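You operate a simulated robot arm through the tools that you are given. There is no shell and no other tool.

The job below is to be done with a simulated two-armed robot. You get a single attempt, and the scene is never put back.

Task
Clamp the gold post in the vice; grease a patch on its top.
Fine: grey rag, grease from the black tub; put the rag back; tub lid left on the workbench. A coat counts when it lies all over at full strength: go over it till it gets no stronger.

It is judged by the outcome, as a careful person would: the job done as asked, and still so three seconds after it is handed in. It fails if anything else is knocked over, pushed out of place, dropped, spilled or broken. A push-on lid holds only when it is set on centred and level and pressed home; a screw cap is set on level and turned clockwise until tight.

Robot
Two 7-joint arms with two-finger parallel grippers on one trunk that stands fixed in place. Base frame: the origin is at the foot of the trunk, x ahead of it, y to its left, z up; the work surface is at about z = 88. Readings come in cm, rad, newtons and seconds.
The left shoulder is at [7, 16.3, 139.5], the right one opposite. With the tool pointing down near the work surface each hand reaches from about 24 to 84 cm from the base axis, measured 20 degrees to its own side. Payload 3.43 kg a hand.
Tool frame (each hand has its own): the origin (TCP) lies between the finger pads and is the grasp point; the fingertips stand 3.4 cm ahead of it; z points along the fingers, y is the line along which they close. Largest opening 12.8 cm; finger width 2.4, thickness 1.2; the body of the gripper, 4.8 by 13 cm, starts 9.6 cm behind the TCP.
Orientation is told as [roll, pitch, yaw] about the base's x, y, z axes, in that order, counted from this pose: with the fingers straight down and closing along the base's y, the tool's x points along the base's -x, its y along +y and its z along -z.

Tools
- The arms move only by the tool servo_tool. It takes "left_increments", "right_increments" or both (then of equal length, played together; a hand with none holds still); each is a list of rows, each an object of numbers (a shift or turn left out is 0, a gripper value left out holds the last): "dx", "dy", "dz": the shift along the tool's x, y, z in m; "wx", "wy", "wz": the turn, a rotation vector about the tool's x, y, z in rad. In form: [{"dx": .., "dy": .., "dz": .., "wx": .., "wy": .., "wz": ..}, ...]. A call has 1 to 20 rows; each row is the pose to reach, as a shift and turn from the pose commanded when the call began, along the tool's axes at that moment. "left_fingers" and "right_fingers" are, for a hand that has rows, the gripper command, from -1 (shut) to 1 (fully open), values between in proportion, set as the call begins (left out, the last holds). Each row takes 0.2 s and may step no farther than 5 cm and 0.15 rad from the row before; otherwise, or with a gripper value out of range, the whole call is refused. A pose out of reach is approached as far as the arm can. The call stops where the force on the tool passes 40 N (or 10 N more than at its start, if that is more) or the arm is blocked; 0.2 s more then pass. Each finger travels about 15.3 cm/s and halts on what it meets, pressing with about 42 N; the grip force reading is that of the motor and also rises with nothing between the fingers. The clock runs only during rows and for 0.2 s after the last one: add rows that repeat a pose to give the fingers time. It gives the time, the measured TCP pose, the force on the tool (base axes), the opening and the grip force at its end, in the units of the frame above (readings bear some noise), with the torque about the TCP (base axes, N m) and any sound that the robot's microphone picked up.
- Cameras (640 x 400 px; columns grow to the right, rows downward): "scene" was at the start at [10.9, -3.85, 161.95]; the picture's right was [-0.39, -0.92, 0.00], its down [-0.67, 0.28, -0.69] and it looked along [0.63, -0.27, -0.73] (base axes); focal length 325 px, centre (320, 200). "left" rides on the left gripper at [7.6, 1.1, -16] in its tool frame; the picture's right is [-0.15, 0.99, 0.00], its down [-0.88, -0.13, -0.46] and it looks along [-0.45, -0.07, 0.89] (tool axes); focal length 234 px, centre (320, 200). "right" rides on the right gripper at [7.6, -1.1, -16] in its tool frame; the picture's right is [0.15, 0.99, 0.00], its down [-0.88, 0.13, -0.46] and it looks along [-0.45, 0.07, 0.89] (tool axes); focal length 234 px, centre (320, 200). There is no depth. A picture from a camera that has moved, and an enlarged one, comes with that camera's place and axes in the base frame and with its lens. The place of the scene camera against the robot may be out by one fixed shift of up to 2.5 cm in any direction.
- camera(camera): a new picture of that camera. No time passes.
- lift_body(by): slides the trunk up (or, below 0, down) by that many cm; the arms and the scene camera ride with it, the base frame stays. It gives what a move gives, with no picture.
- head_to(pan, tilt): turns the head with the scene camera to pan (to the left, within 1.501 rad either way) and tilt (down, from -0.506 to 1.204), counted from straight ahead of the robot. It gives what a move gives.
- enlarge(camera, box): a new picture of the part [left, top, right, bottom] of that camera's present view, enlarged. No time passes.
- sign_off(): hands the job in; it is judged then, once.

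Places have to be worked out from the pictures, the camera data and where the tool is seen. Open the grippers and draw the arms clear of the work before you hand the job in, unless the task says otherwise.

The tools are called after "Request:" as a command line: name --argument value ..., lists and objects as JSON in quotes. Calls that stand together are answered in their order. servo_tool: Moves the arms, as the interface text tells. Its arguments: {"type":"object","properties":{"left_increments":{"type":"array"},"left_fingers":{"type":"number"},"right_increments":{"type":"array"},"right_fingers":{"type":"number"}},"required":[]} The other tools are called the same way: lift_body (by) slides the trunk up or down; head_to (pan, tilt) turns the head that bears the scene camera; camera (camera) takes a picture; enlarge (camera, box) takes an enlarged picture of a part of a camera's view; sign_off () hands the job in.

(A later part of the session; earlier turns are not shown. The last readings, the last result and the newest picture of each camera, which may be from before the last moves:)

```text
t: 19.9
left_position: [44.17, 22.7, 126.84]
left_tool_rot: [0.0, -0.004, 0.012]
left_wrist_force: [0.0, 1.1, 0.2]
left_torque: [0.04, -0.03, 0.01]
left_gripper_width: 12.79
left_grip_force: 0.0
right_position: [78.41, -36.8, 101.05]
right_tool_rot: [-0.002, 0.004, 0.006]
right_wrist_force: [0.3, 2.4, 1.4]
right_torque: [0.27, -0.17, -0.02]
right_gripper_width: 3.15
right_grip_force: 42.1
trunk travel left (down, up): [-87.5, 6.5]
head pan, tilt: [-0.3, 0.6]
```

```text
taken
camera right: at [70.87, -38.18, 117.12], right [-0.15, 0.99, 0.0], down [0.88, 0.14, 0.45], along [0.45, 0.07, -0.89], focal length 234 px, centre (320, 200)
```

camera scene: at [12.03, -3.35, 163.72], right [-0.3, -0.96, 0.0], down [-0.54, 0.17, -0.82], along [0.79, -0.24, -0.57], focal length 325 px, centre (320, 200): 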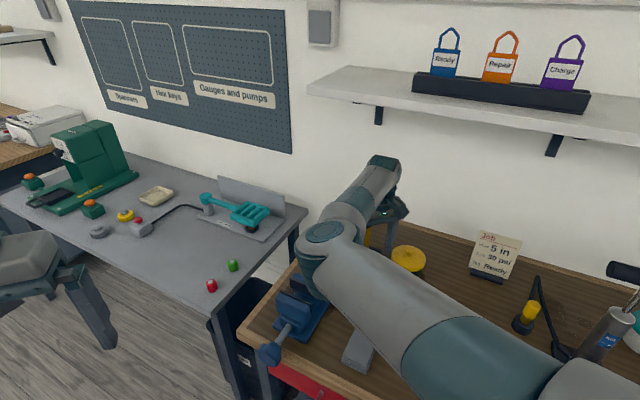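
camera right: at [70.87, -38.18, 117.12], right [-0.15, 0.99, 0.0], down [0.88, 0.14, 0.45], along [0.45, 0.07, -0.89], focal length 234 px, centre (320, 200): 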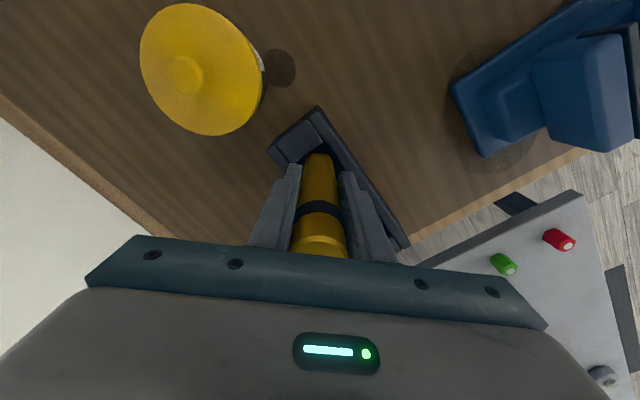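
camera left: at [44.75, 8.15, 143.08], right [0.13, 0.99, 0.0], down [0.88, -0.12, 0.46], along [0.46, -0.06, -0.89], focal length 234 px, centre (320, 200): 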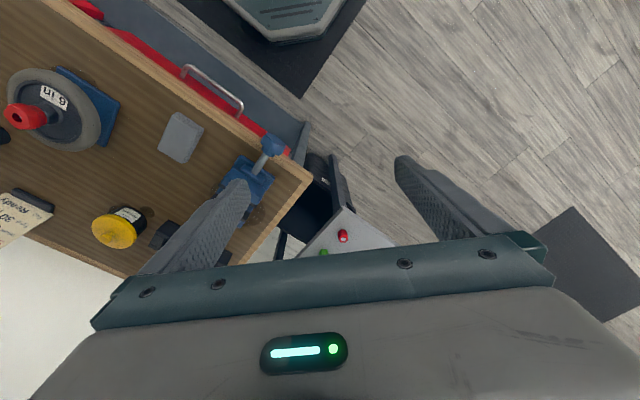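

Gripped at 3.15 cm width with 42 N. I lift 4.5 cm slowly, still under the shelf, and check that the post comes out cleanly.

Request:
servo_tool --right_increments '[{"dz": -0.01}, {"dz": -0.02}, {"dz": -0.03}, {"dz": -0.045}]'

Request:
camera --camera "right"

Request:
camera --camera "scene"

```text
t: 20.9
left_position: [44.12, 22.77, 126.8]
left_tool_rot: [-0.001, -0.001, 0.014]
left_wrist_force: [-0.4, -0.9, -0.2]
left_torque: [0.0, 0.03, 0.0]
left_gripper_width: 12.81
left_grip_force: 0.1
right_position: [78.61, -36.8, 105.63]
right_tool_rot: [-0.002, 0.002, 0.001]
right_wrist_force: [-0.4, -0.2, -4.3]
right_torque: [-0.03, 0.01, -0.04]
right_gripper_width: 3.14
right_grip_force: 41.3
trunk travel left (down, up): [-87.5, 6.5]
head pan, tilt: [-0.3, 0.6]
```

```text
taken
camera right: at [70.92, -38.07, 121.66], right [-0.15, 0.99, 0.0], down [0.88, 0.14, 0.45], along [0.45, 0.07, -0.89], focal length 234 px, centre (320, 200)
```

right: 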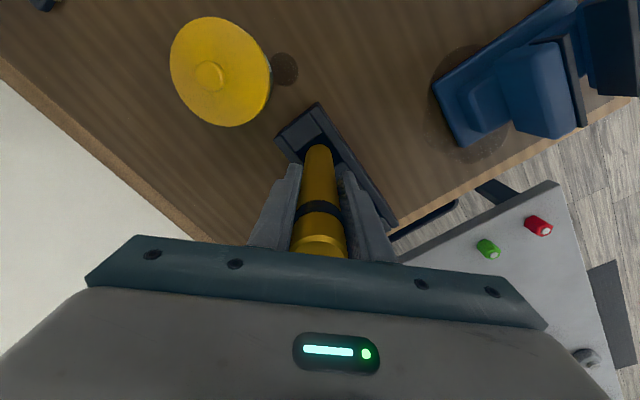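

```text
taken
camera scene: at [12.01, -3.31, 163.72], right [-0.3, -0.96, 0.0], down [-0.54, 0.17, -0.82], along [0.79, -0.24, -0.57], focal length 325 px, centre (320, 200)
```

scene: 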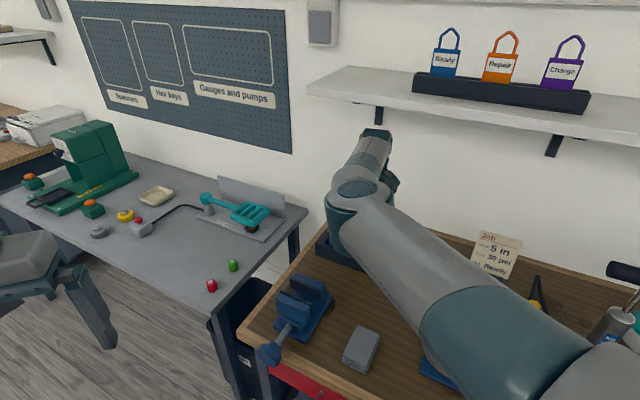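

The load reads ~4.3 N, and the post is not out yet: the rack top is near z≈96 while the post bottom should be ~93.5. I lift another 2 cm in fine steps, watching force because the wrist nears the shelf's underside (~138).

Request:
servo_tool --right_increments '[{"dz": -0.005}, {"dz": -0.01}, {"dz": -0.015}, {"dz": -0.02}]'

Request:
enlarge --camera "right" --box '[240, 90, 400, 210]'

Request:
enlarge --camera "scene" --box '[300, 70, 460, 210]'

```text
t: 21.9
left_position: [44.22, 22.72, 126.86]
left_tool_rot: [0.001, -0.005, 0.013]
left_wrist_force: [0.2, -0.5, -0.1]
left_torque: [0.04, -0.04, 0.02]
left_gripper_width: 12.79
left_grip_force: 0.1
right_position: [78.45, -36.66, 107.65]
right_tool_rot: [-0.002, 0.003, 0.006]
right_wrist_force: [-0.3, 0.7, -4.2]
right_torque: [0.01, 0.04, -0.02]
right_gripper_width: 3.12
right_grip_force: 41.8
trunk travel left (down, up): [-87.5, 6.5]
head pan, tilt: [-0.3, 0.6]
```

```text
3.33 times, centred on (320, 150) of right
camera zoom: at [70.89, -38.01, 123.56], right [-0.15, 0.99, 0.0], down [0.88, 0.14, 0.45], along [0.45, 0.07, -0.89], focal length 781 px, centre (320, 367)
```

zoom: 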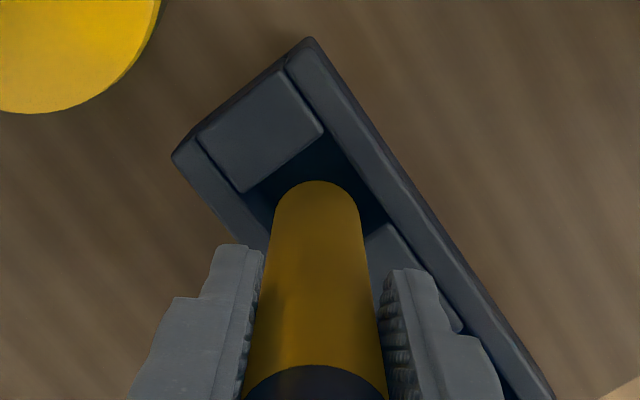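

```text
2.86 times, centred on (380, 140) of scene
camera zoom: at [12.04, -3.35, 163.72], right [-0.3, -0.96, 0.0], down [-0.54, 0.17, -0.82], along [0.79, -0.24, -0.57], focal length 928 px, centre (149, 371)
```

zoom: 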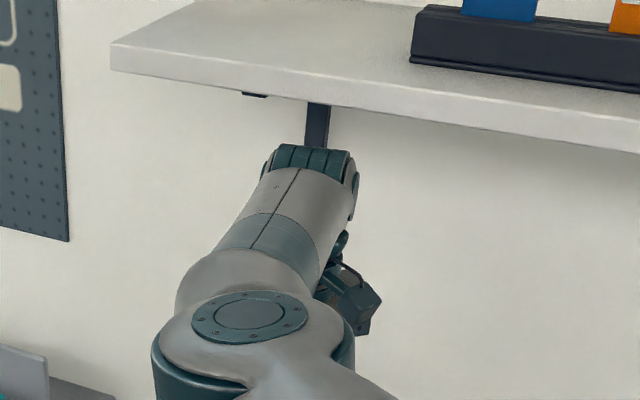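

The crisp rounded bottom edge of the post is now visible above the slot, so it is out or nearly so. I raise 0.8 cm more for margin, then draw straight back from under the shelf.

Request:
servo_tool --right_increments '[{"dz": -0.004}, {"dz": -0.008}, {"dz": -0.008, "dx": 0.015}, {"dz": -0.008, "dx": 0.03}]'

Request:
enlarge --camera "right" --box '[240, 90, 400, 210]'

```text
t: 22.9
left_position: [44.1, 22.73, 126.87]
left_tool_rot: [-0.002, -0.003, 0.015]
left_wrist_force: [0.4, 1.2, -0.4]
left_torque: [0.02, -0.02, 0.0]
left_gripper_width: 12.81
left_grip_force: 0.1
right_position: [75.3, -36.58, 108.37]
right_tool_rot: [-0.003, 0.001, 0.005]
right_wrist_force: [-1.3, 0.3, -3.7]
right_torque: [-0.05, 0.02, -0.02]
right_gripper_width: 3.15
right_grip_force: 41.8
trunk travel left (down, up): [-87.5, 6.5]
head pan, tilt: [-0.3, 0.6]
```

```text
3.33 times, centred on (320, 150) of right
camera zoom: at [67.79, -37.85, 124.34], right [-0.15, 0.99, 0.0], down [0.88, 0.14, 0.45], along [0.45, 0.07, -0.89], focal length 781 px, centre (320, 367)
```

zoom: 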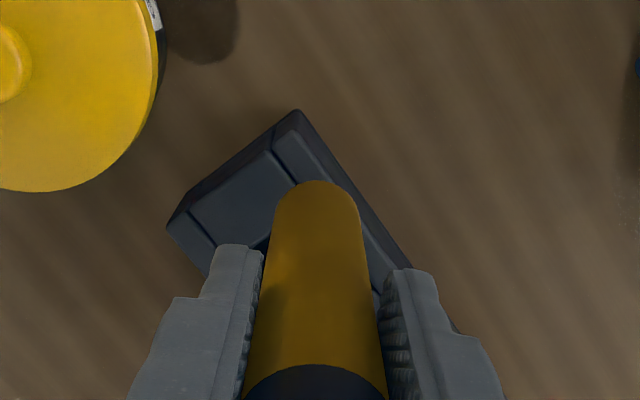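

The post hangs free over the rack. I move the left hand further left for elbow room, then carry the post back and across to above the vice.

Request:
servo_tool --left_increments '[{"dy": 0.04}, {"dy": 0.08}, {"dy": 0.12}, {"dy": 0.15}]'

Request:
servo_tool --right_increments '[{"dx": 0.04}, {"dx": 0.08, "dz": -0.02}, {"dx": 0.1, "dz": -0.05}, {"dx": 0.1, "dz": -0.065, "dy": 0.03}, {"dx": 0.1, "dz": -0.065, "dy": 0.07}, {"dx": 0.1, "dz": -0.065, "dy": 0.1}]'

Request:
camera --camera "scene"

Request:
camera --camera "right"

```text
t: 23.9
left_position: [44.07, 37.68, 126.93]
left_tool_rot: [0.002, -0.004, 0.016]
left_wrist_force: [-0.3, -0.3, 0.7]
left_torque: [-0.06, -0.02, 0.01]
left_gripper_width: 12.81
left_grip_force: 0.0
right_position: [75.3, -36.62, 108.41]
right_tool_rot: [-0.004, 0.005, 0.005]
right_wrist_force: [-0.1, -0.1, -3.5]
right_torque: [0.02, 0.06, 0.0]
right_gripper_width: 3.16
right_grip_force: 42.0
trunk travel left (down, up): [-87.5, 6.5]
head pan, tilt: [-0.3, 0.6]
```

```text
t: 25.3
left_position: [44.16, 37.43, 126.77]
left_tool_rot: [0.0, -0.005, 0.013]
left_wrist_force: [0.5, 0.4, -0.8]
left_torque: [0.03, -0.02, 0.0]
left_gripper_width: 12.81
left_grip_force: 0.1
right_position: [68.72, -29.11, 113.8]
right_tool_rot: [-0.003, 0.004, 0.003]
right_wrist_force: [-0.6, -0.4, -4.0]
right_torque: [-0.02, 0.02, 0.0]
right_gripper_width: 3.14
right_grip_force: 42.0
right hand out of reach, approached as far as the arm can: row 5, 6
trunk travel left (down, up): [-87.5, 6.5]
head pan, tilt: [-0.3, 0.6]
```

```text
taken
camera scene: at [12.13, -3.35, 163.71], right [-0.3, -0.96, 0.0], down [-0.54, 0.17, -0.82], along [0.79, -0.24, -0.57], focal length 325 px, centre (320, 200)
```

scene: 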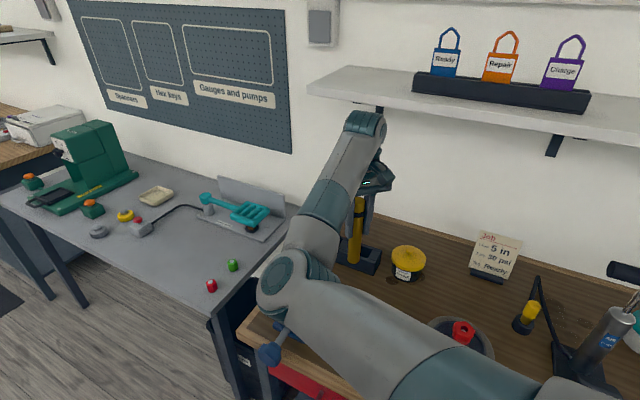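

```text
taken
camera right: at [61.18, -30.35, 129.92], right [-0.15, 0.99, 0.0], down [0.88, 0.13, 0.45], along [0.45, 0.07, -0.89], focal length 234 px, centre (320, 200)
```

right: 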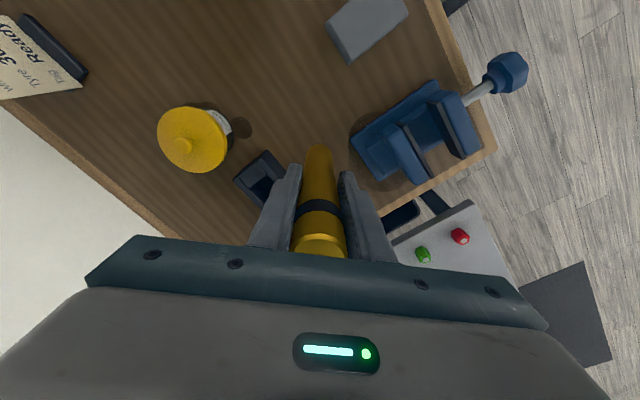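

Target (65,-27) was not reachable with the present elbow posture (arm stopped at (68.7,-29.1), no contact). The vice needs the hand yawed by about -43° anyway (fingers along the jaws), so I rotate the hand now and see whether that frees the inward motion.

Request:
servo_tool --right_increments '[{"wz": 0.13}, {"wz": 0.26}, {"wz": 0.39}, {"wz": 0.52}, {"wz": 0.65}, {"wz": 0.756}]'

Request:
camera --camera "scene"

```text
t: 26.7
left_position: [43.96, 37.57, 126.88]
left_tool_rot: [0.0, -0.002, 0.015]
left_wrist_force: [0.2, -0.7, -0.3]
left_torque: [-0.01, -0.02, 0.04]
left_gripper_width: 12.79
left_grip_force: 0.1
right_position: [67.19, -31.51, 114.28]
right_tool_rot: [-0.003, 0.002, -0.75]
right_wrist_force: [0.5, 0.0, -3.9]
right_torque: [0.07, -0.01, -0.04]
right_gripper_width: 3.12
right_grip_force: 42.4
right hand out of reach, approached as far as the arm can: row 6
trunk travel left (down, up): [-87.5, 6.5]
head pan, tilt: [-0.3, 0.6]
```

```text
taken
camera scene: at [11.96, -3.43, 163.73], right [-0.3, -0.96, 0.0], down [-0.54, 0.17, -0.82], along [0.79, -0.24, -0.57], focal length 325 px, centre (320, 200)
```

scene: 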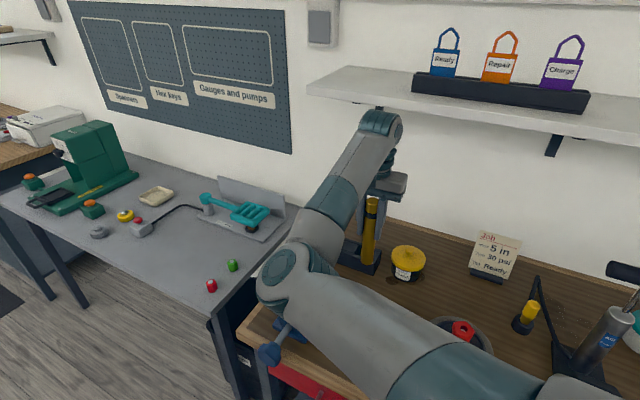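

Interesting: rows with yaw up to -0.65 were reachable and only the last was not. I rotate back to yaw ≈ -0.45 and read where the hand settles.

Request:
servo_tool --right_increments '[{"wz": -0.15}, {"wz": -0.3}, {"wz": -0.3}]'

```text
t: 27.5
left_position: [44.04, 37.51, 126.78]
left_tool_rot: [0.0, -0.003, 0.014]
left_wrist_force: [0.4, 0.1, 0.0]
left_torque: [0.05, -0.02, 0.0]
left_gripper_width: 12.79
left_grip_force: 0.1
right_position: [67.23, -31.55, 114.24]
right_tool_rot: [-0.003, 0.002, -0.449]
right_wrist_force: [0.5, -0.4, -4.5]
right_torque: [0.05, 0.01, 0.02]
right_gripper_width: 3.13
right_grip_force: 42.0
trunk travel left (down, up): [-87.5, 6.5]
head pan, tilt: [-0.3, 0.6]
```

Request:
servo_tool --right_increments '[{"dx": 0.0109, "dy": 0.0225}, {"dx": 0.0217, "dy": 0.045}, {"dx": 0.0326, "dy": 0.0676}, {"dx": 0.0434, "dy": 0.09}]'

```text
t: 28.5
left_position: [44.19, 37.58, 126.79]
left_tool_rot: [0.001, -0.003, 0.012]
left_wrist_force: [0.6, 0.4, 0.2]
left_torque: [-0.03, 0.0, -0.01]
left_gripper_width: 12.79
left_grip_force: 0.1
right_position: [71.45, -24.29, 112.37]
right_tool_rot: [-0.003, 0.002, -0.452]
right_wrist_force: [0.6, -0.6, -4.7]
right_torque: [-0.09, 0.06, 0.04]
right_gripper_width: 3.13
right_grip_force: 41.8
right hand out of reach, approached as far as the arm can: row 1, 2, 3, 4
trunk travel left (down, up): [-87.5, 6.5]
head pan, tilt: [-0.3, 0.6]
```

The inward limit is the right arm's elbow-in posture; the vice area suits the left arm (elbow-out). New plan: the right hand stands the post on free bench near (66,-31.5), then the left arm takes it, puts it in the vice and turns the screw. I move the post over that spot.

Request:
servo_tool --right_increments '[{"dx": 0.004, "dy": -0.022, "dz": 0.01}, {"dx": 0.009, "dy": -0.044, "dz": 0.03}, {"dx": 0.013, "dy": -0.066, "dz": 0.05}, {"dx": 0.017, "dy": -0.088, "dz": 0.07}, {"dx": 0.017, "dy": -0.088, "dz": 0.08}]'

Request:
camera --camera "right"

Request:
camera --camera "scene"

```text
t: 29.7
left_position: [44.01, 37.6, 126.83]
left_tool_rot: [0.002, -0.004, 0.013]
left_wrist_force: [-0.5, 0.4, -0.1]
left_torque: [0.0, 0.02, 0.0]
left_gripper_width: 12.79
left_grip_force: 0.0
right_position: [65.92, -31.86, 104.47]
right_tool_rot: [-0.006, -0.002, -0.458]
right_wrist_force: [-0.1, -0.5, -4.4]
right_torque: [0.0, 0.02, 0.01]
right_gripper_width: 3.13
right_grip_force: 42.1
trunk travel left (down, up): [-87.5, 6.5]
head pan, tilt: [-0.3, 0.6]
```

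```text
taken
camera right: at [58.61, -29.61, 120.65], right [0.31, 0.95, -0.01], down [0.85, -0.27, 0.46], along [0.43, -0.14, -0.89], focal length 234 px, centre (320, 200)
```

right: 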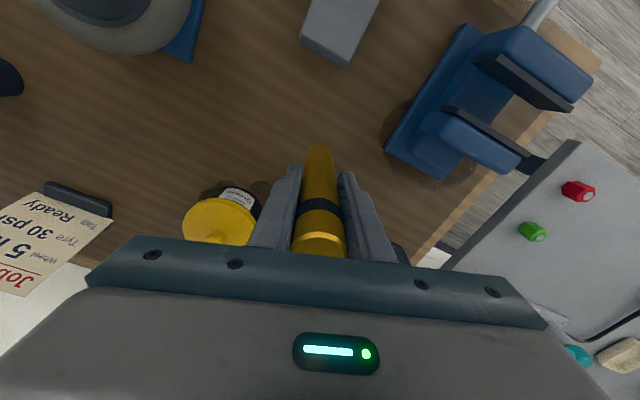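

```text
taken
camera scene: at [12.05, -3.28, 163.72], right [-0.3, -0.96, 0.0], down [-0.54, 0.17, -0.82], along [0.79, -0.24, -0.57], focal length 325 px, centre (320, 200)
```

scene: 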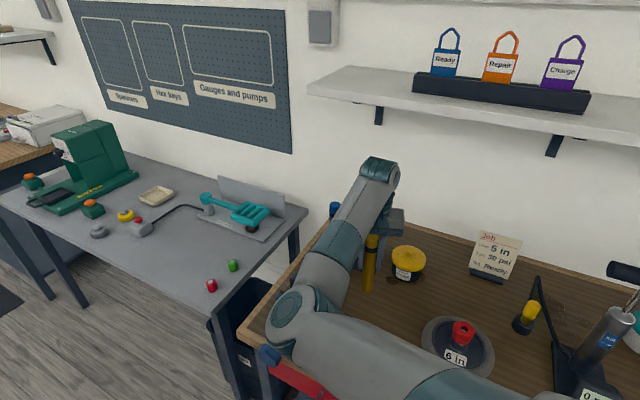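

The spot is free. I lower toward the bench: 6 cm first, then fine steps while watching the vertical force.

Request:
servo_tool --right_increments '[{"dz": 0.02}, {"dz": 0.04}, {"dz": 0.055}, {"dz": 0.063}]'

Request:
enlarge --camera "scene" --box '[320, 200, 460, 310]'

```text
t: 30.7
left_position: [43.68, 37.84, 126.96]
left_tool_rot: [0.0, -0.006, 0.016]
left_wrist_force: [-0.2, 0.0, 0.3]
left_torque: [-0.02, 0.0, 0.03]
left_gripper_width: 12.79
left_grip_force: 0.1
right_position: [66.23, -32.59, 100.03]
right_tool_rot: [-0.006, -0.025, -0.466]
right_wrist_force: [0.2, -5.6, 11.6]
right_torque: [-1.04, 0.66, -0.14]
right_gripper_width: 3.09
right_grip_force: 42.3
trunk travel left (down, up): [-87.5, 6.5]
head pan, tilt: [-0.3, 0.6]
```

```text
3.64 times, centred on (390, 255) of scene
camera zoom: at [11.6, -3.0, 163.82], right [-0.3, -0.96, 0.0], down [-0.54, 0.17, -0.83], along [0.79, -0.24, -0.56], focal length 1182 px, centre (66, 0)
```

zoom: 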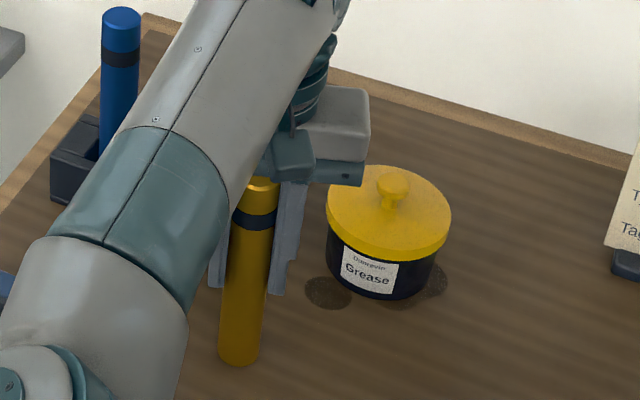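

Contact: the post bottom met the bench at TCP z≈100, so the post reaches ~12 cm below the TCP. I relax the command by 1.7 cm so it just rests.

Request:
servo_tool --right_increments '[{"dz": -0.01}, {"dz": -0.016}, {"dz": -0.016}]'

Request:
camera --camera "right"

Request:
camera --camera "scene"

```text
t: 31.5
left_position: [44.09, 37.56, 126.84]
left_tool_rot: [-0.001, -0.003, 0.014]
left_wrist_force: [0.8, 0.4, -1.0]
left_torque: [0.01, -0.01, -0.02]
left_gripper_width: 12.76
left_grip_force: 0.1
right_position: [65.84, -32.78, 100.39]
right_tool_rot: [-0.012, -0.007, -0.468]
right_wrist_force: [0.2, 0.0, -3.1]
right_torque: [0.03, 0.03, 0.02]
right_gripper_width: 3.17
right_grip_force: 41.7
trunk travel left (down, up): [-87.5, 6.5]
head pan, tilt: [-0.3, 0.6]
```

```text
taken
camera right: at [58.51, -30.38, 116.38], right [0.32, 0.95, -0.01], down [0.84, -0.27, 0.46], along [0.43, -0.16, -0.89], focal length 234 px, centre (320, 200)
```

right: 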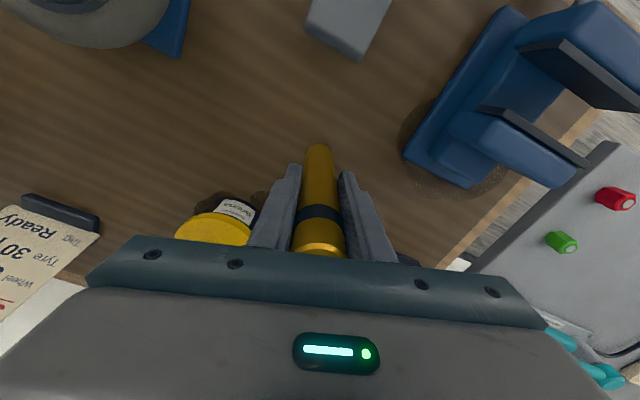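

```text
taken
camera scene: at [11.99, -3.29, 163.72], right [-0.3, -0.96, 0.0], down [-0.54, 0.17, -0.82], along [0.79, -0.24, -0.57], focal length 325 px, centre (320, 200)
```

scene: 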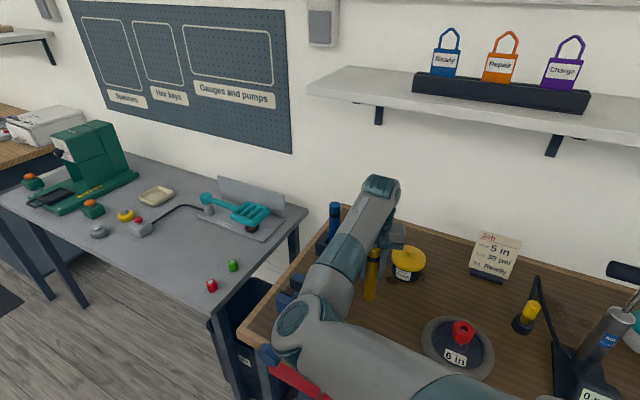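

Request:
servo_tool --right_increments '[{"dz": 0.002}, {"dz": 0.004}, {"dz": 0.004}]'

```text
t: 32.3
left_position: [44.17, 37.62, 126.93]
left_tool_rot: [-0.001, -0.002, 0.014]
left_wrist_force: [0.2, 0.4, -0.1]
left_torque: [0.0, 0.01, -0.02]
left_gripper_width: 12.79
left_grip_force: 0.0
right_position: [65.85, -33.04, 99.96]
right_tool_rot: [-0.014, -0.01, -0.468]
right_wrist_force: [2.4, 0.2, 5.0]
right_torque: [0.1, -0.41, 0.02]
right_gripper_width: 3.18
right_grip_force: 42.2
trunk travel left (down, up): [-87.5, 6.5]
head pan, tilt: [-0.3, 0.6]
```

The post rests on the bench (≈9 N contact). I release it by opening moderately.

Request:
servo_tool --right_increments '[{"dz": 0}, {"dz": 0}, {"dz": 0}]' --right_fingers 0.05

Request:
camera --camera "right"

```text
t: 33.1
left_position: [44.02, 37.56, 126.76]
left_tool_rot: [0.001, -0.004, 0.014]
left_wrist_force: [0.5, 0.6, -0.1]
left_torque: [0.04, -0.01, -0.01]
left_gripper_width: 12.79
left_grip_force: 0.0
right_position: [65.84, -32.95, 99.85]
right_tool_rot: [-0.014, -0.008, -0.47]
right_wrist_force: [-0.7, -0.2, -0.6]
right_torque: [0.04, 0.0, 0.0]
right_gripper_width: 6.72
right_grip_force: 0.2
trunk travel left (down, up): [-87.5, 6.5]
head pan, tilt: [-0.3, 0.6]
```

```text
taken
camera right: at [58.47, -30.51, 115.79], right [0.32, 0.95, -0.01], down [0.84, -0.28, 0.46], along [0.43, -0.16, -0.89], focal length 234 px, centre (320, 200)
```

right: 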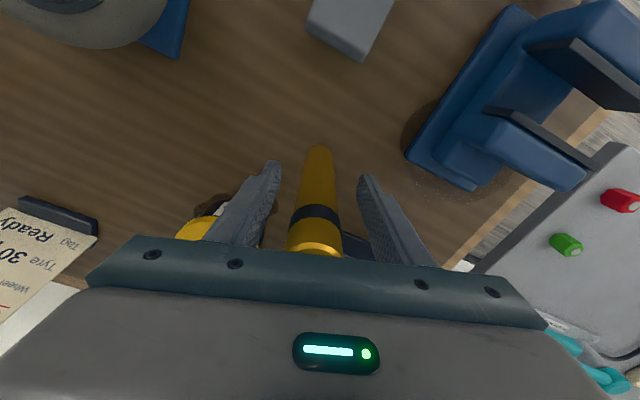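

The post stands on its own at about (65.8,-33). I raise the right hand straight up clear of it, then go to the tub for the lid while the right arm is on this side.

Request:
servo_tool --right_increments '[{"dz": -0.03}, {"dz": -0.06}, {"dz": -0.09}, {"dz": -0.125}]'

Request:
camera --camera "right"

Request:
camera --camera "scene"

```text
t: 34.1
left_position: [44.02, 37.69, 126.86]
left_tool_rot: [0.0, -0.005, 0.015]
left_wrist_force: [-0.3, -0.4, 0.7]
left_torque: [-0.03, -0.03, 0.01]
left_gripper_width: 12.78
left_grip_force: 0.1
right_position: [65.63, -31.45, 111.98]
right_tool_rot: [-0.003, 0.001, -0.45]
right_wrist_force: [-0.6, -0.4, 0.6]
right_torque: [0.01, 0.01, -0.01]
right_gripper_width: 6.73
right_grip_force: 0.0
trunk travel left (down, up): [-87.5, 6.5]
head pan, tilt: [-0.3, 0.6]
```

```text
taken
camera right: at [58.37, -29.35, 127.94], right [0.3, 0.95, 0.0], down [0.85, -0.27, 0.45], along [0.43, -0.14, -0.89], focal length 234 px, centre (320, 200)
```

right: 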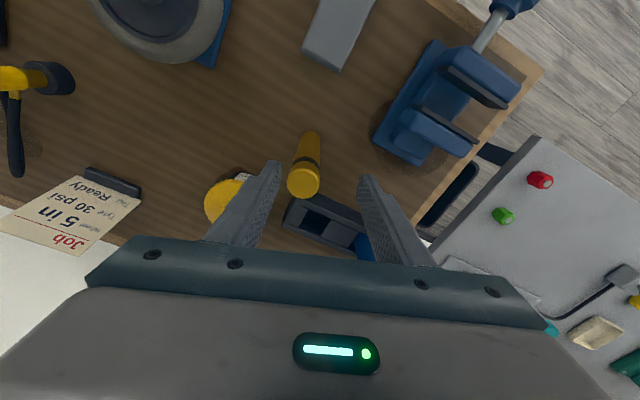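

```text
taken
camera scene: at [11.9, -3.29, 163.73], right [-0.3, -0.96, 0.0], down [-0.54, 0.17, -0.83], along [0.79, -0.24, -0.56], focal length 325 px, centre (320, 200)
```

scene: 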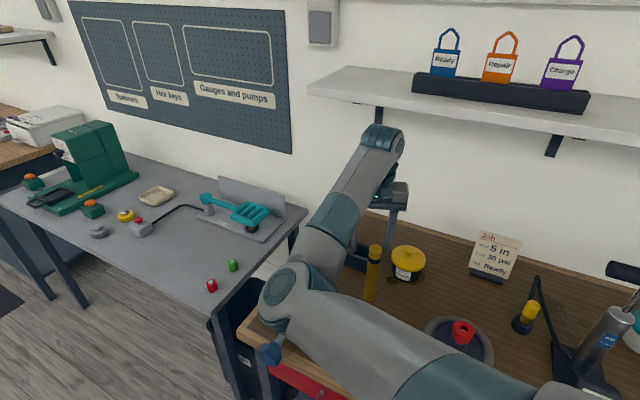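

The post stands at about (66.2,-33.5). I carry the right hand around to above the tub, descending before going under the shelf.

Request:
servo_tool --right_increments '[{"dx": -0.001, "dy": -0.045}, {"dx": -0.003, "dy": -0.09}, {"dx": -0.004, "dy": -0.135}, {"dx": -0.02, "dy": -0.15, "dz": 0.035}, {"dx": -0.035, "dy": -0.155, "dz": 0.075}, {"dx": -0.075, "dy": -0.142, "dz": 0.08}, {"dx": -0.1, "dy": -0.131, "dz": 0.08}]' --right_fingers -0.1

Request:
camera --camera "right"

Request:
camera --camera "scene"

```text
t: 35.7
left_position: [44.07, 37.6, 126.8]
left_tool_rot: [-0.001, -0.004, 0.014]
left_wrist_force: [0.7, 0.5, 0.0]
left_torque: [0.05, 0.0, -0.03]
left_gripper_width: 12.81
left_grip_force: 0.1
right_position: [68.97, -47.75, 104.06]
right_tool_rot: [-0.005, 0.002, -0.452]
right_wrist_force: [0.0, -0.3, -0.6]
right_torque: [0.01, 0.01, -0.01]
right_gripper_width: 5.76
right_grip_force: 0.0
trunk travel left (down, up): [-87.5, 6.5]
head pan, tilt: [-0.3, 0.6]
```

```text
taken
camera right: at [61.67, -45.54, 120.12], right [0.3, 0.95, 0.0], down [0.85, -0.27, 0.45], along [0.43, -0.14, -0.89], focal length 234 px, centre (320, 200)
```

right: 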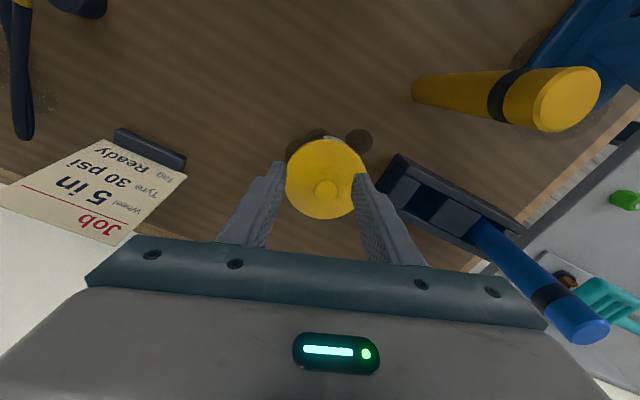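

```text
taken
camera scene: at [12.03, -3.35, 163.72], right [-0.3, -0.96, 0.0], down [-0.54, 0.17, -0.82], along [0.79, -0.24, -0.57], focal length 325 px, centre (320, 200)
```

scene: 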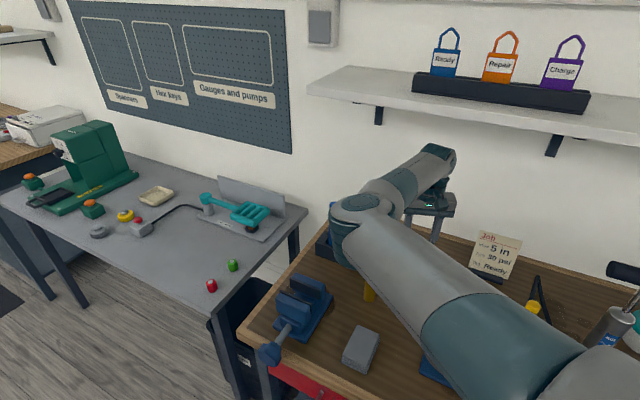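

The lid knob is at about (71.8,-48.0), top near z 97. I centre over it and descend to TCP z≈101 for a check.

Request:
servo_tool --right_increments '[{"dx": -0.013, "dy": 0.005}, {"dx": -0.0267, "dy": 0.0102}, {"dx": -0.0267, "dy": 0.0102, "dz": 0.015}, {"dx": -0.0267, "dy": 0.0102, "dz": 0.03}]' --right_fingers -0.2

Request:
enlarge --camera "right" --box '[220, 100, 420, 260]'

Request:
enlarge --camera "scene" --box '[380, 170, 500, 290]'

```text
t: 36.7
left_position: [44.08, 37.56, 126.72]
left_tool_rot: [0.002, -0.003, 0.014]
left_wrist_force: [-0.5, -0.1, 0.7]
left_torque: [0.03, 0.02, 0.0]
left_gripper_width: 12.8
left_grip_force: 0.0
right_position: [71.97, -47.86, 100.95]
right_tool_rot: [-0.003, 0.001, -0.451]
right_wrist_force: [0.4, 0.2, -0.4]
right_torque: [-0.05, -0.03, -0.01]
right_gripper_width: 5.11
right_grip_force: 0.1
trunk travel left (down, up): [-87.5, 6.5]
head pan, tilt: [-0.3, 0.6]
```

```text
2.50 times, centred on (320, 180) of right
camera zoom: at [64.7, -45.74, 117.01], right [0.3, 0.95, 0.0], down [0.85, -0.27, 0.45], along [0.43, -0.14, -0.89], focal length 585 px, centre (320, 250)
```

zoom: 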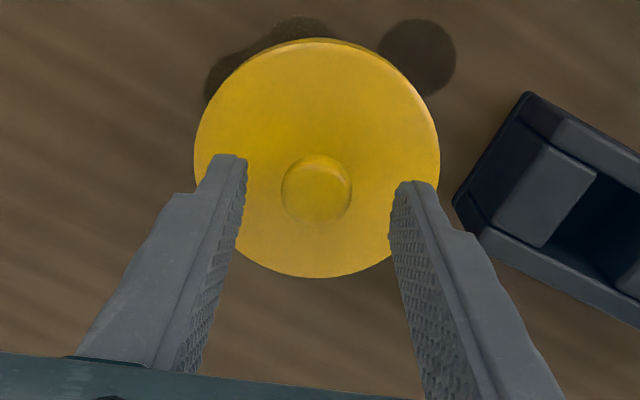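

```text
3.33 times, centred on (440, 230) of scene
camera zoom: at [12.01, -3.35, 163.73], right [-0.3, -0.96, 0.0], down [-0.54, 0.17, -0.82], along [0.79, -0.24, -0.57], focal length 1083 px, centre (-80, 100)
```

zoom: 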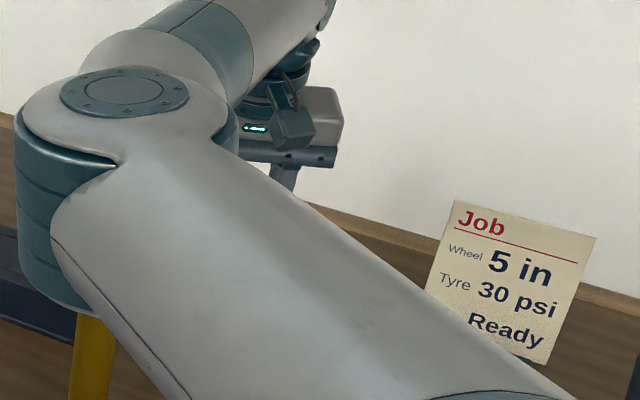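

Well centred over the knob. I descend 2.4 cm so the fingertips straddle it and then close.

Request:
servo_tool --right_increments '[{"dz": 0.01}, {"dz": 0.018}, {"dz": 0.024}, {"dz": 0.024}]'

Request:
servo_tool --right_increments '[{"dz": 0}, {"dz": 0}, {"dz": 0}, {"dz": 0}]' --right_fingers -1

Request:
enlarge --camera "right" --box '[220, 100, 420, 260]'

```text
t: 37.7
left_position: [44.0, 37.68, 126.86]
left_tool_rot: [0.0, -0.002, 0.014]
left_wrist_force: [-0.1, 0.2, -0.4]
left_torque: [0.0, 0.0, 0.01]
left_gripper_width: 12.79
left_grip_force: 0.1
right_position: [71.89, -48.0, 98.7]
right_tool_rot: [-0.004, 0.003, -0.452]
right_wrist_force: [0.1, 0.5, -0.4]
right_torque: [-0.02, -0.02, -0.02]
right_gripper_width: 5.12
right_grip_force: 0.0
trunk travel left (down, up): [-87.5, 6.5]
head pan, tilt: [-0.3, 0.6]
```

```text
t: 38.7
left_position: [44.09, 37.54, 126.79]
left_tool_rot: [0.002, -0.004, 0.015]
left_wrist_force: [0.1, 0.7, -0.4]
left_torque: [-0.01, 0.02, 0.01]
left_gripper_width: 12.78
left_grip_force: 0.0
right_position: [71.86, -47.93, 98.52]
right_tool_rot: [-0.003, 0.0, -0.452]
right_wrist_force: [0.0, -0.4, -0.1]
right_torque: [-0.02, 0.0, -0.03]
right_gripper_width: 2.27
right_grip_force: 42.4
trunk travel left (down, up): [-87.5, 6.5]
head pan, tilt: [-0.3, 0.6]
heard: snap
```

```text
2.50 times, centred on (320, 180) of right
camera zoom: at [64.58, -45.74, 114.71], right [0.3, 0.95, 0.0], down [0.85, -0.27, 0.45], along [0.43, -0.14, -0.89], focal length 585 px, centre (320, 250)
```

zoom: 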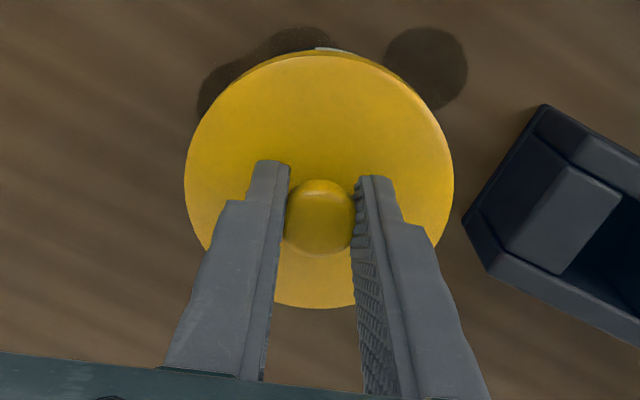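

A "snap" was heard as the knob was gripped (2.27 cm, 42 N) – perhaps the lid's catch. I lift gently 1 cm to see whether the lid comes off.

Request:
servo_tool --right_increments '[{"dz": -0.003}, {"dz": -0.006}, {"dz": -0.01}, {"dz": -0.015}]'

Request:
camera --camera "right"

Request:
camera --camera "scene"

```text
t: 39.7
left_position: [44.05, 37.63, 126.73]
left_tool_rot: [0.0, -0.004, 0.013]
left_wrist_force: [-1.1, 0.7, 0.4]
left_torque: [0.0, 0.01, -0.01]
left_gripper_width: 12.8
left_grip_force: 0.0
right_position: [71.97, -47.86, 100.24]
right_tool_rot: [-0.004, 0.001, -0.451]
right_wrist_force: [0.2, -0.6, -0.2]
right_torque: [0.01, 0.0, 0.01]
right_gripper_width: 2.25
right_grip_force: 42.4
trunk travel left (down, up): [-87.5, 6.5]
head pan, tilt: [-0.3, 0.6]
```

```text
taken
camera right: at [64.7, -45.68, 116.18], right [0.3, 0.95, 0.0], down [0.85, -0.27, 0.45], along [0.43, -0.14, -0.89], focal length 234 px, centre (320, 200)
```

right: 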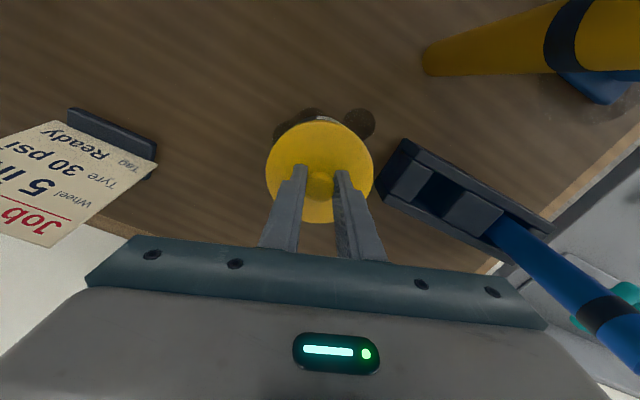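

```text
taken
camera scene: at [11.96, -3.29, 163.73], right [-0.3, -0.96, 0.0], down [-0.54, 0.17, -0.82], along [0.79, -0.24, -0.57], focal length 325 px, centre (320, 200)
```

scene: 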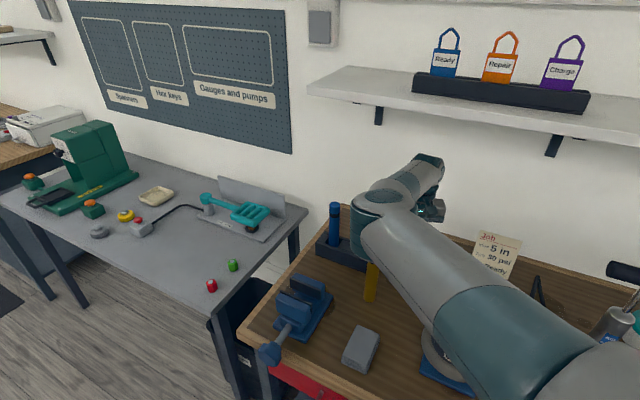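

Request:
servo_tool --right_increments '[{"dz": -0.01}, {"dz": -0.02}, {"dz": -0.03}, {"dz": -0.04}]'

Request:
camera --camera "right"

Request:
camera --camera "left"

```text
t: 40.7
left_position: [44.05, 37.63, 126.73]
left_tool_rot: [0.0, -0.004, 0.014]
left_wrist_force: [-0.5, 0.1, 0.8]
left_torque: [-0.05, 0.0, -0.01]
left_gripper_width: 12.8
left_grip_force: 0.1
right_position: [71.87, -47.78, 104.16]
right_tool_rot: [-0.004, 0.001, -0.45]
right_wrist_force: [0.0, 0.0, 0.1]
right_torque: [0.01, -0.03, -0.01]
right_gripper_width: 2.24
right_grip_force: 41.9
trunk travel left (down, up): [-87.5, 6.5]
head pan, tilt: [-0.3, 0.6]
```

```text
taken
camera right: at [64.5, -45.56, 120.22], right [0.3, 0.95, 0.0], down [0.85, -0.27, 0.45], along [0.43, -0.14, -0.89], focal length 234 px, centre (320, 200)
```

right: 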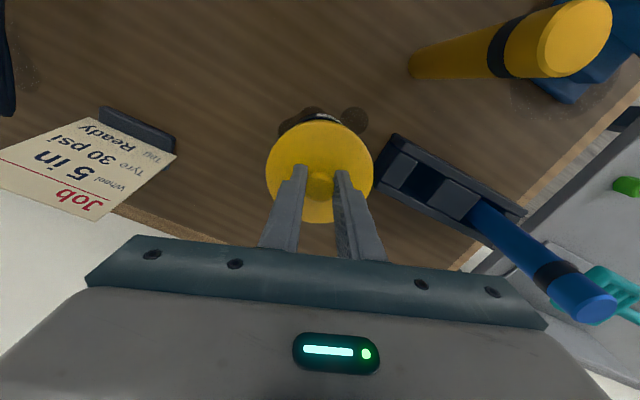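

```text
taken
camera left: at [36.35, 38.72, 142.66], right [0.13, 0.99, 0.0], down [0.88, -0.12, 0.46], along [0.46, -0.06, -0.89], focal length 234 px, centre (320, 200)
```

left: 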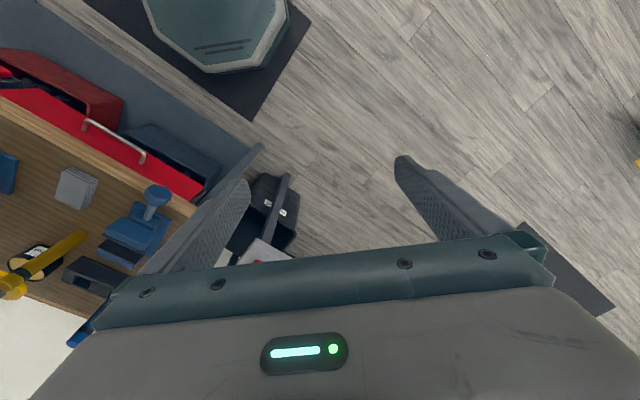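

Request:
enlarge --camera "left" --box '[0, 200, 130, 330]'

Request:
enlarge --camera "right" --box '[240, 90, 400, 240]'

```text
3.08 times, centred on (65, 265) of left
camera zoom: at [36.35, 38.72, 142.66], right [0.13, 0.99, 0.0], down [0.88, -0.12, 0.46], along [0.46, -0.06, -0.89], focal length 720 px, centre (1105, 0)
```

zoom: 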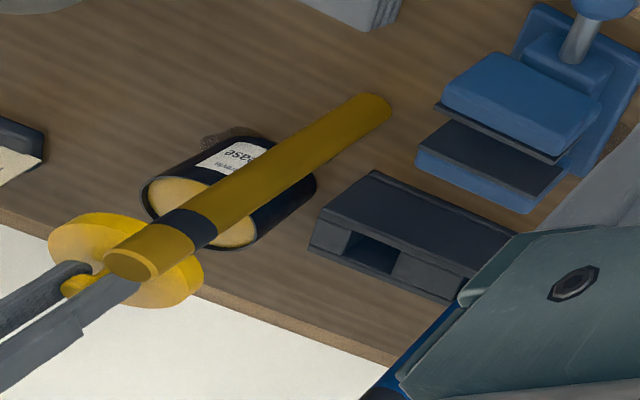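

```text
2.67 times, centred on (320, 165) of right
camera zoom: at [64.5, -45.56, 120.22], right [0.3, 0.95, 0.0], down [0.85, -0.27, 0.45], along [0.43, -0.14, -0.89], focal length 624 px, centre (320, 293)
```

zoom: 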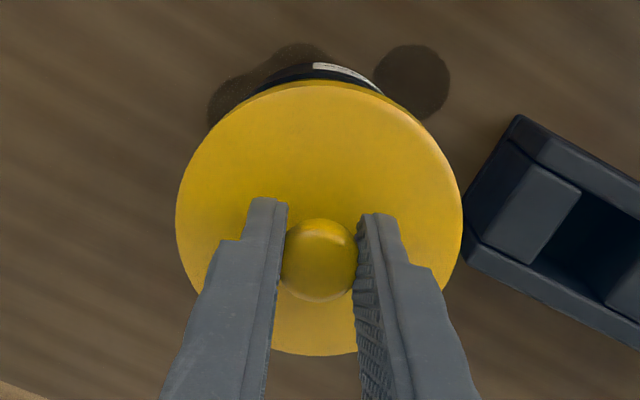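

The lid is off: the black tub stands in place, filled with amber grease nearly to the brim. I carry the lid to free bench near (60,-56).

Request:
servo_tool --right_increments '[{"dx": 0.018, "dy": -0.031}, {"dx": 0.036, "dy": -0.063}, {"dx": 0.054, "dy": -0.094}, {"dx": 0.071, "dy": -0.126}, {"dx": 0.071, "dy": -0.126, "dz": 0.03}]'

Request:
camera --camera "right"

Request:
camera --camera "scene"

```text
t: 41.9
left_position: [44.19, 37.58, 126.83]
left_tool_rot: [0.0, -0.004, 0.013]
left_wrist_force: [0.1, 0.4, -0.3]
left_torque: [0.04, -0.01, -0.02]
left_gripper_width: 12.81
left_grip_force: 0.2
right_position: [59.89, -55.9, 101.22]
right_tool_rot: [-0.004, 0.001, -0.451]
right_wrist_force: [0.1, -0.1, -1.3]
right_torque: [-0.01, 0.02, 0.0]
right_gripper_width: 2.25
right_grip_force: 41.9
trunk travel left (down, up): [-87.5, 6.5]
head pan, tilt: [-0.3, 0.6]
```

```text
taken
camera right: at [52.65, -53.78, 117.28], right [0.3, 0.95, 0.0], down [0.85, -0.27, 0.45], along [0.43, -0.14, -0.89], focal length 234 px, centre (320, 200)
```

right: 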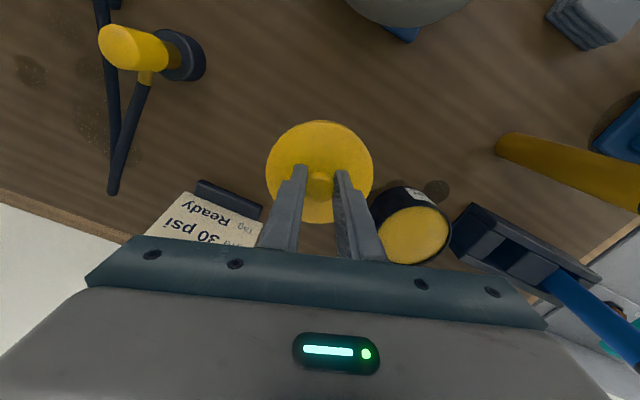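

```text
taken
camera scene: at [12.07, -3.35, 163.73], right [-0.3, -0.96, 0.0], down [-0.54, 0.17, -0.82], along [0.79, -0.24, -0.57], focal length 325 px, centre (320, 200)
```

scene: 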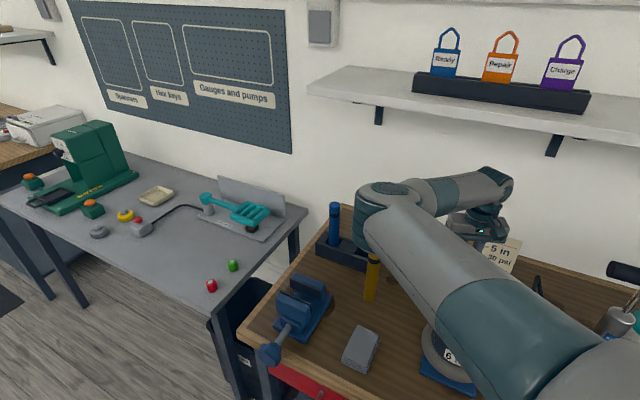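

The area below is free. I lower to about 95.5 and then feel for the bench.

Request:
servo_tool --right_increments '[{"dz": 0.02}, {"dz": 0.04}, {"dz": 0.053}]'

Request:
servo_tool --right_increments '[{"dz": 0.004}, {"dz": 0.008}, {"dz": 0.008}]'

Request:
camera --camera "right"

```text
t: 42.7
left_position: [43.92, 37.66, 126.77]
left_tool_rot: [0.0, -0.005, 0.013]
left_wrist_force: [0.3, -0.2, -0.4]
left_torque: [0.02, -0.01, 0.01]
left_gripper_width: 12.8
left_grip_force: 0.1
right_position: [59.88, -56.1, 96.02]
right_tool_rot: [-0.001, 0.0, -0.451]
right_wrist_force: [-1.0, 0.2, -0.7]
right_torque: [-0.01, -0.01, -0.01]
right_gripper_width: 2.26
right_grip_force: 42.4
trunk travel left (down, up): [-87.5, 6.5]
head pan, tilt: [-0.3, 0.6]
```

```text
t: 43.5
left_position: [44.14, 37.58, 126.85]
left_tool_rot: [-0.001, -0.005, 0.013]
left_wrist_force: [-0.1, -0.3, 0.4]
left_torque: [0.0, 0.02, 0.01]
left_gripper_width: 12.8
left_grip_force: 0.0
right_position: [59.99, -56.14, 95.1]
right_tool_rot: [-0.002, 0.001, -0.452]
right_wrist_force: [-0.4, -0.1, -1.0]
right_torque: [0.01, 0.03, 0.02]
right_gripper_width: 2.22
right_grip_force: 41.5
trunk travel left (down, up): [-87.5, 6.5]
head pan, tilt: [-0.3, 0.6]
```

```text
taken
camera right: at [52.66, -53.95, 111.18], right [0.3, 0.95, 0.0], down [0.85, -0.27, 0.45], along [0.43, -0.14, -0.89], focal length 234 px, centre (320, 200)
```

right: 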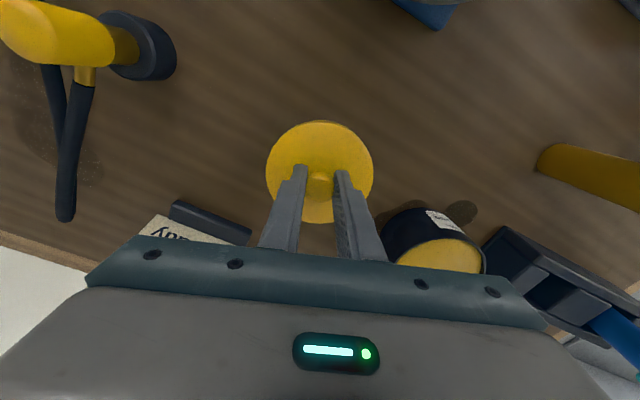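

Not touching yet (force ≈ -1 N, just the lid's weight). I continue down in millimetre steps.

Request:
servo_tool --right_increments '[{"dz": 0.003}, {"dz": 0.006}, {"dz": 0.009}, {"dz": 0.009}]'

```text
t: 44.5
left_position: [43.96, 37.57, 126.87]
left_tool_rot: [-0.001, -0.003, 0.014]
left_wrist_force: [0.1, 0.5, -0.2]
left_torque: [0.01, -0.01, 0.03]
left_gripper_width: 12.77
left_grip_force: 0.1
right_position: [59.74, -56.16, 94.24]
right_tool_rot: [-0.004, 0.002, -0.451]
right_wrist_force: [-0.3, 0.7, -0.5]
right_torque: [0.02, 0.01, -0.02]
right_gripper_width: 2.26
right_grip_force: 41.8
trunk travel left (down, up): [-87.5, 6.5]
head pan, tilt: [-0.3, 0.6]
```

Request:
servo_tool --right_increments '[{"dz": 0.003}, {"dz": 0.006}, {"dz": 0.009}, {"dz": 0.009}]'

```text
t: 45.5
left_position: [44.09, 37.74, 126.8]
left_tool_rot: [0.001, -0.002, 0.014]
left_wrist_force: [0.5, 0.0, 0.1]
left_torque: [0.01, -0.01, 0.01]
left_gripper_width: 12.81
left_grip_force: 0.0
right_position: [59.86, -56.08, 93.33]
right_tool_rot: [-0.004, 0.003, -0.452]
right_wrist_force: [0.3, -1.0, -0.5]
right_torque: [0.01, 0.0, -0.02]
right_gripper_width: 2.25
right_grip_force: 42.2
trunk travel left (down, up): [-87.5, 6.5]
head pan, tilt: [-0.3, 0.6]
```

Request:
servo_tool --right_increments '[{"dz": 0.003}, {"dz": 0.006}, {"dz": 0.006}]'

Request:
enlarge --camera "right" --box '[240, 90, 400, 240]'

```text
t: 46.3
left_position: [44.0, 37.58, 126.85]
left_tool_rot: [0.001, -0.004, 0.014]
left_wrist_force: [-0.4, -1.0, -0.7]
left_torque: [-0.01, -0.02, -0.03]
left_gripper_width: 12.83
left_grip_force: 0.0
right_position: [59.79, -55.99, 92.63]
right_tool_rot: [-0.004, 0.001, -0.45]
right_wrist_force: [-0.2, 0.3, 0.2]
right_torque: [0.0, -0.02, 0.0]
right_gripper_width: 2.25
right_grip_force: 42.1
trunk travel left (down, up): [-87.5, 6.5]
head pan, tilt: [-0.3, 0.6]
```

```text
2.67 times, centred on (320, 165) of right
camera zoom: at [52.59, -53.92, 108.72], right [0.3, 0.95, 0.0], down [0.85, -0.27, 0.45], along [0.43, -0.14, -0.89], focal length 624 px, centre (320, 293)
```

zoom: 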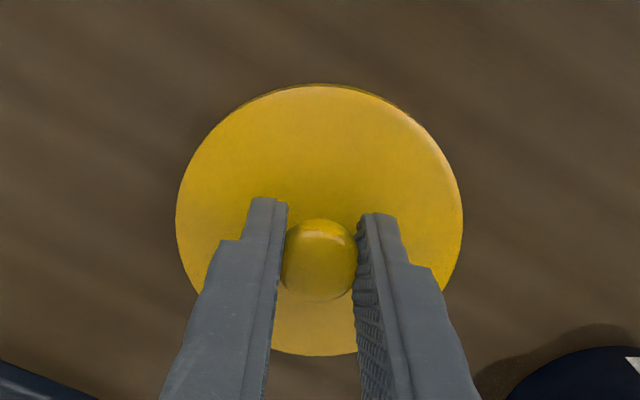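

Request:
servo_tool --right_increments '[{"dz": 0.002}, {"dz": 0.004}, {"dz": 0.004}]'

```text
t: 47.1
left_position: [43.99, 37.61, 126.85]
left_tool_rot: [-0.002, -0.003, 0.014]
left_wrist_force: [0.3, -0.4, -0.6]
left_torque: [0.03, 0.0, 0.0]
left_gripper_width: 12.79
left_grip_force: 0.0
right_position: [59.83, -56.23, 92.31]
right_tool_rot: [-0.005, 0.0, -0.452]
right_wrist_force: [0.6, 0.2, 3.7]
right_torque: [0.0, 0.05, 0.02]
right_gripper_width: 2.25
right_grip_force: 42.0
trunk travel left (down, up): [-87.5, 6.5]
head pan, tilt: [-0.3, 0.6]
```

Contact: +3.7 N at TCP z≈92.3, so the lid sits flat on the bench. I open the fingers and rise.

Request:
servo_tool --right_increments '[{"dz": 0}, {"dz": 0}, {"dz": 0}]' --right_fingers -0.2

Request:
servo_tool --right_increments '[{"dz": -0.03}, {"dz": -0.06}, {"dz": -0.1}, {"dz": -0.14}]'

Request:
camera --camera "right"

```text
t: 47.9
left_position: [44.04, 37.59, 126.79]
left_tool_rot: [-0.001, -0.004, 0.012]
left_wrist_force: [-0.2, -0.2, 0.1]
left_torque: [-0.02, -0.01, -0.03]
left_gripper_width: 12.79
left_grip_force: 0.0
right_position: [59.83, -56.13, 92.38]
right_tool_rot: [-0.004, 0.003, -0.451]
right_wrist_force: [-0.3, -0.9, 0.3]
right_torque: [0.01, 0.01, -0.06]
right_gripper_width: 5.1
right_grip_force: 0.1
trunk travel left (down, up): [-87.5, 6.5]
head pan, tilt: [-0.3, 0.6]
```

```text
t: 48.9
left_position: [44.09, 37.67, 126.7]
left_tool_rot: [-0.003, -0.005, 0.014]
left_wrist_force: [0.1, 0.9, 0.6]
left_torque: [0.02, -0.02, 0.04]
left_gripper_width: 12.79
left_grip_force: 0.1
right_position: [59.87, -55.66, 106.17]
right_tool_rot: [-0.003, 0.002, -0.453]
right_wrist_force: [-0.4, 1.2, 0.6]
right_torque: [-0.01, -0.01, 0.01]
right_gripper_width: 5.11
right_grip_force: 0.1
trunk travel left (down, up): [-87.5, 6.5]
head pan, tilt: [-0.3, 0.6]
```

```text
taken
camera right: at [52.48, -53.55, 122.23], right [0.3, 0.95, 0.0], down [0.85, -0.27, 0.45], along [0.43, -0.14, -0.89], focal length 234 px, centre (320, 200)
```

right: 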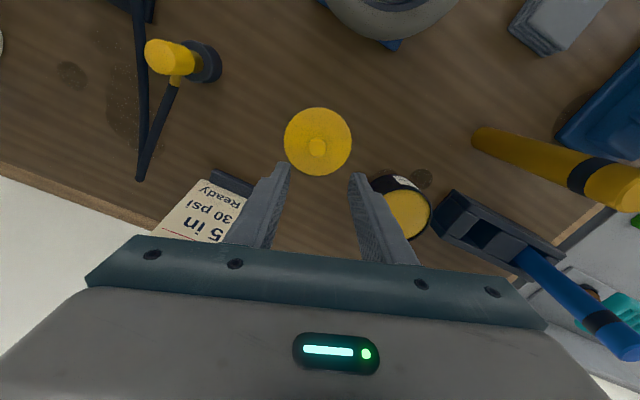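

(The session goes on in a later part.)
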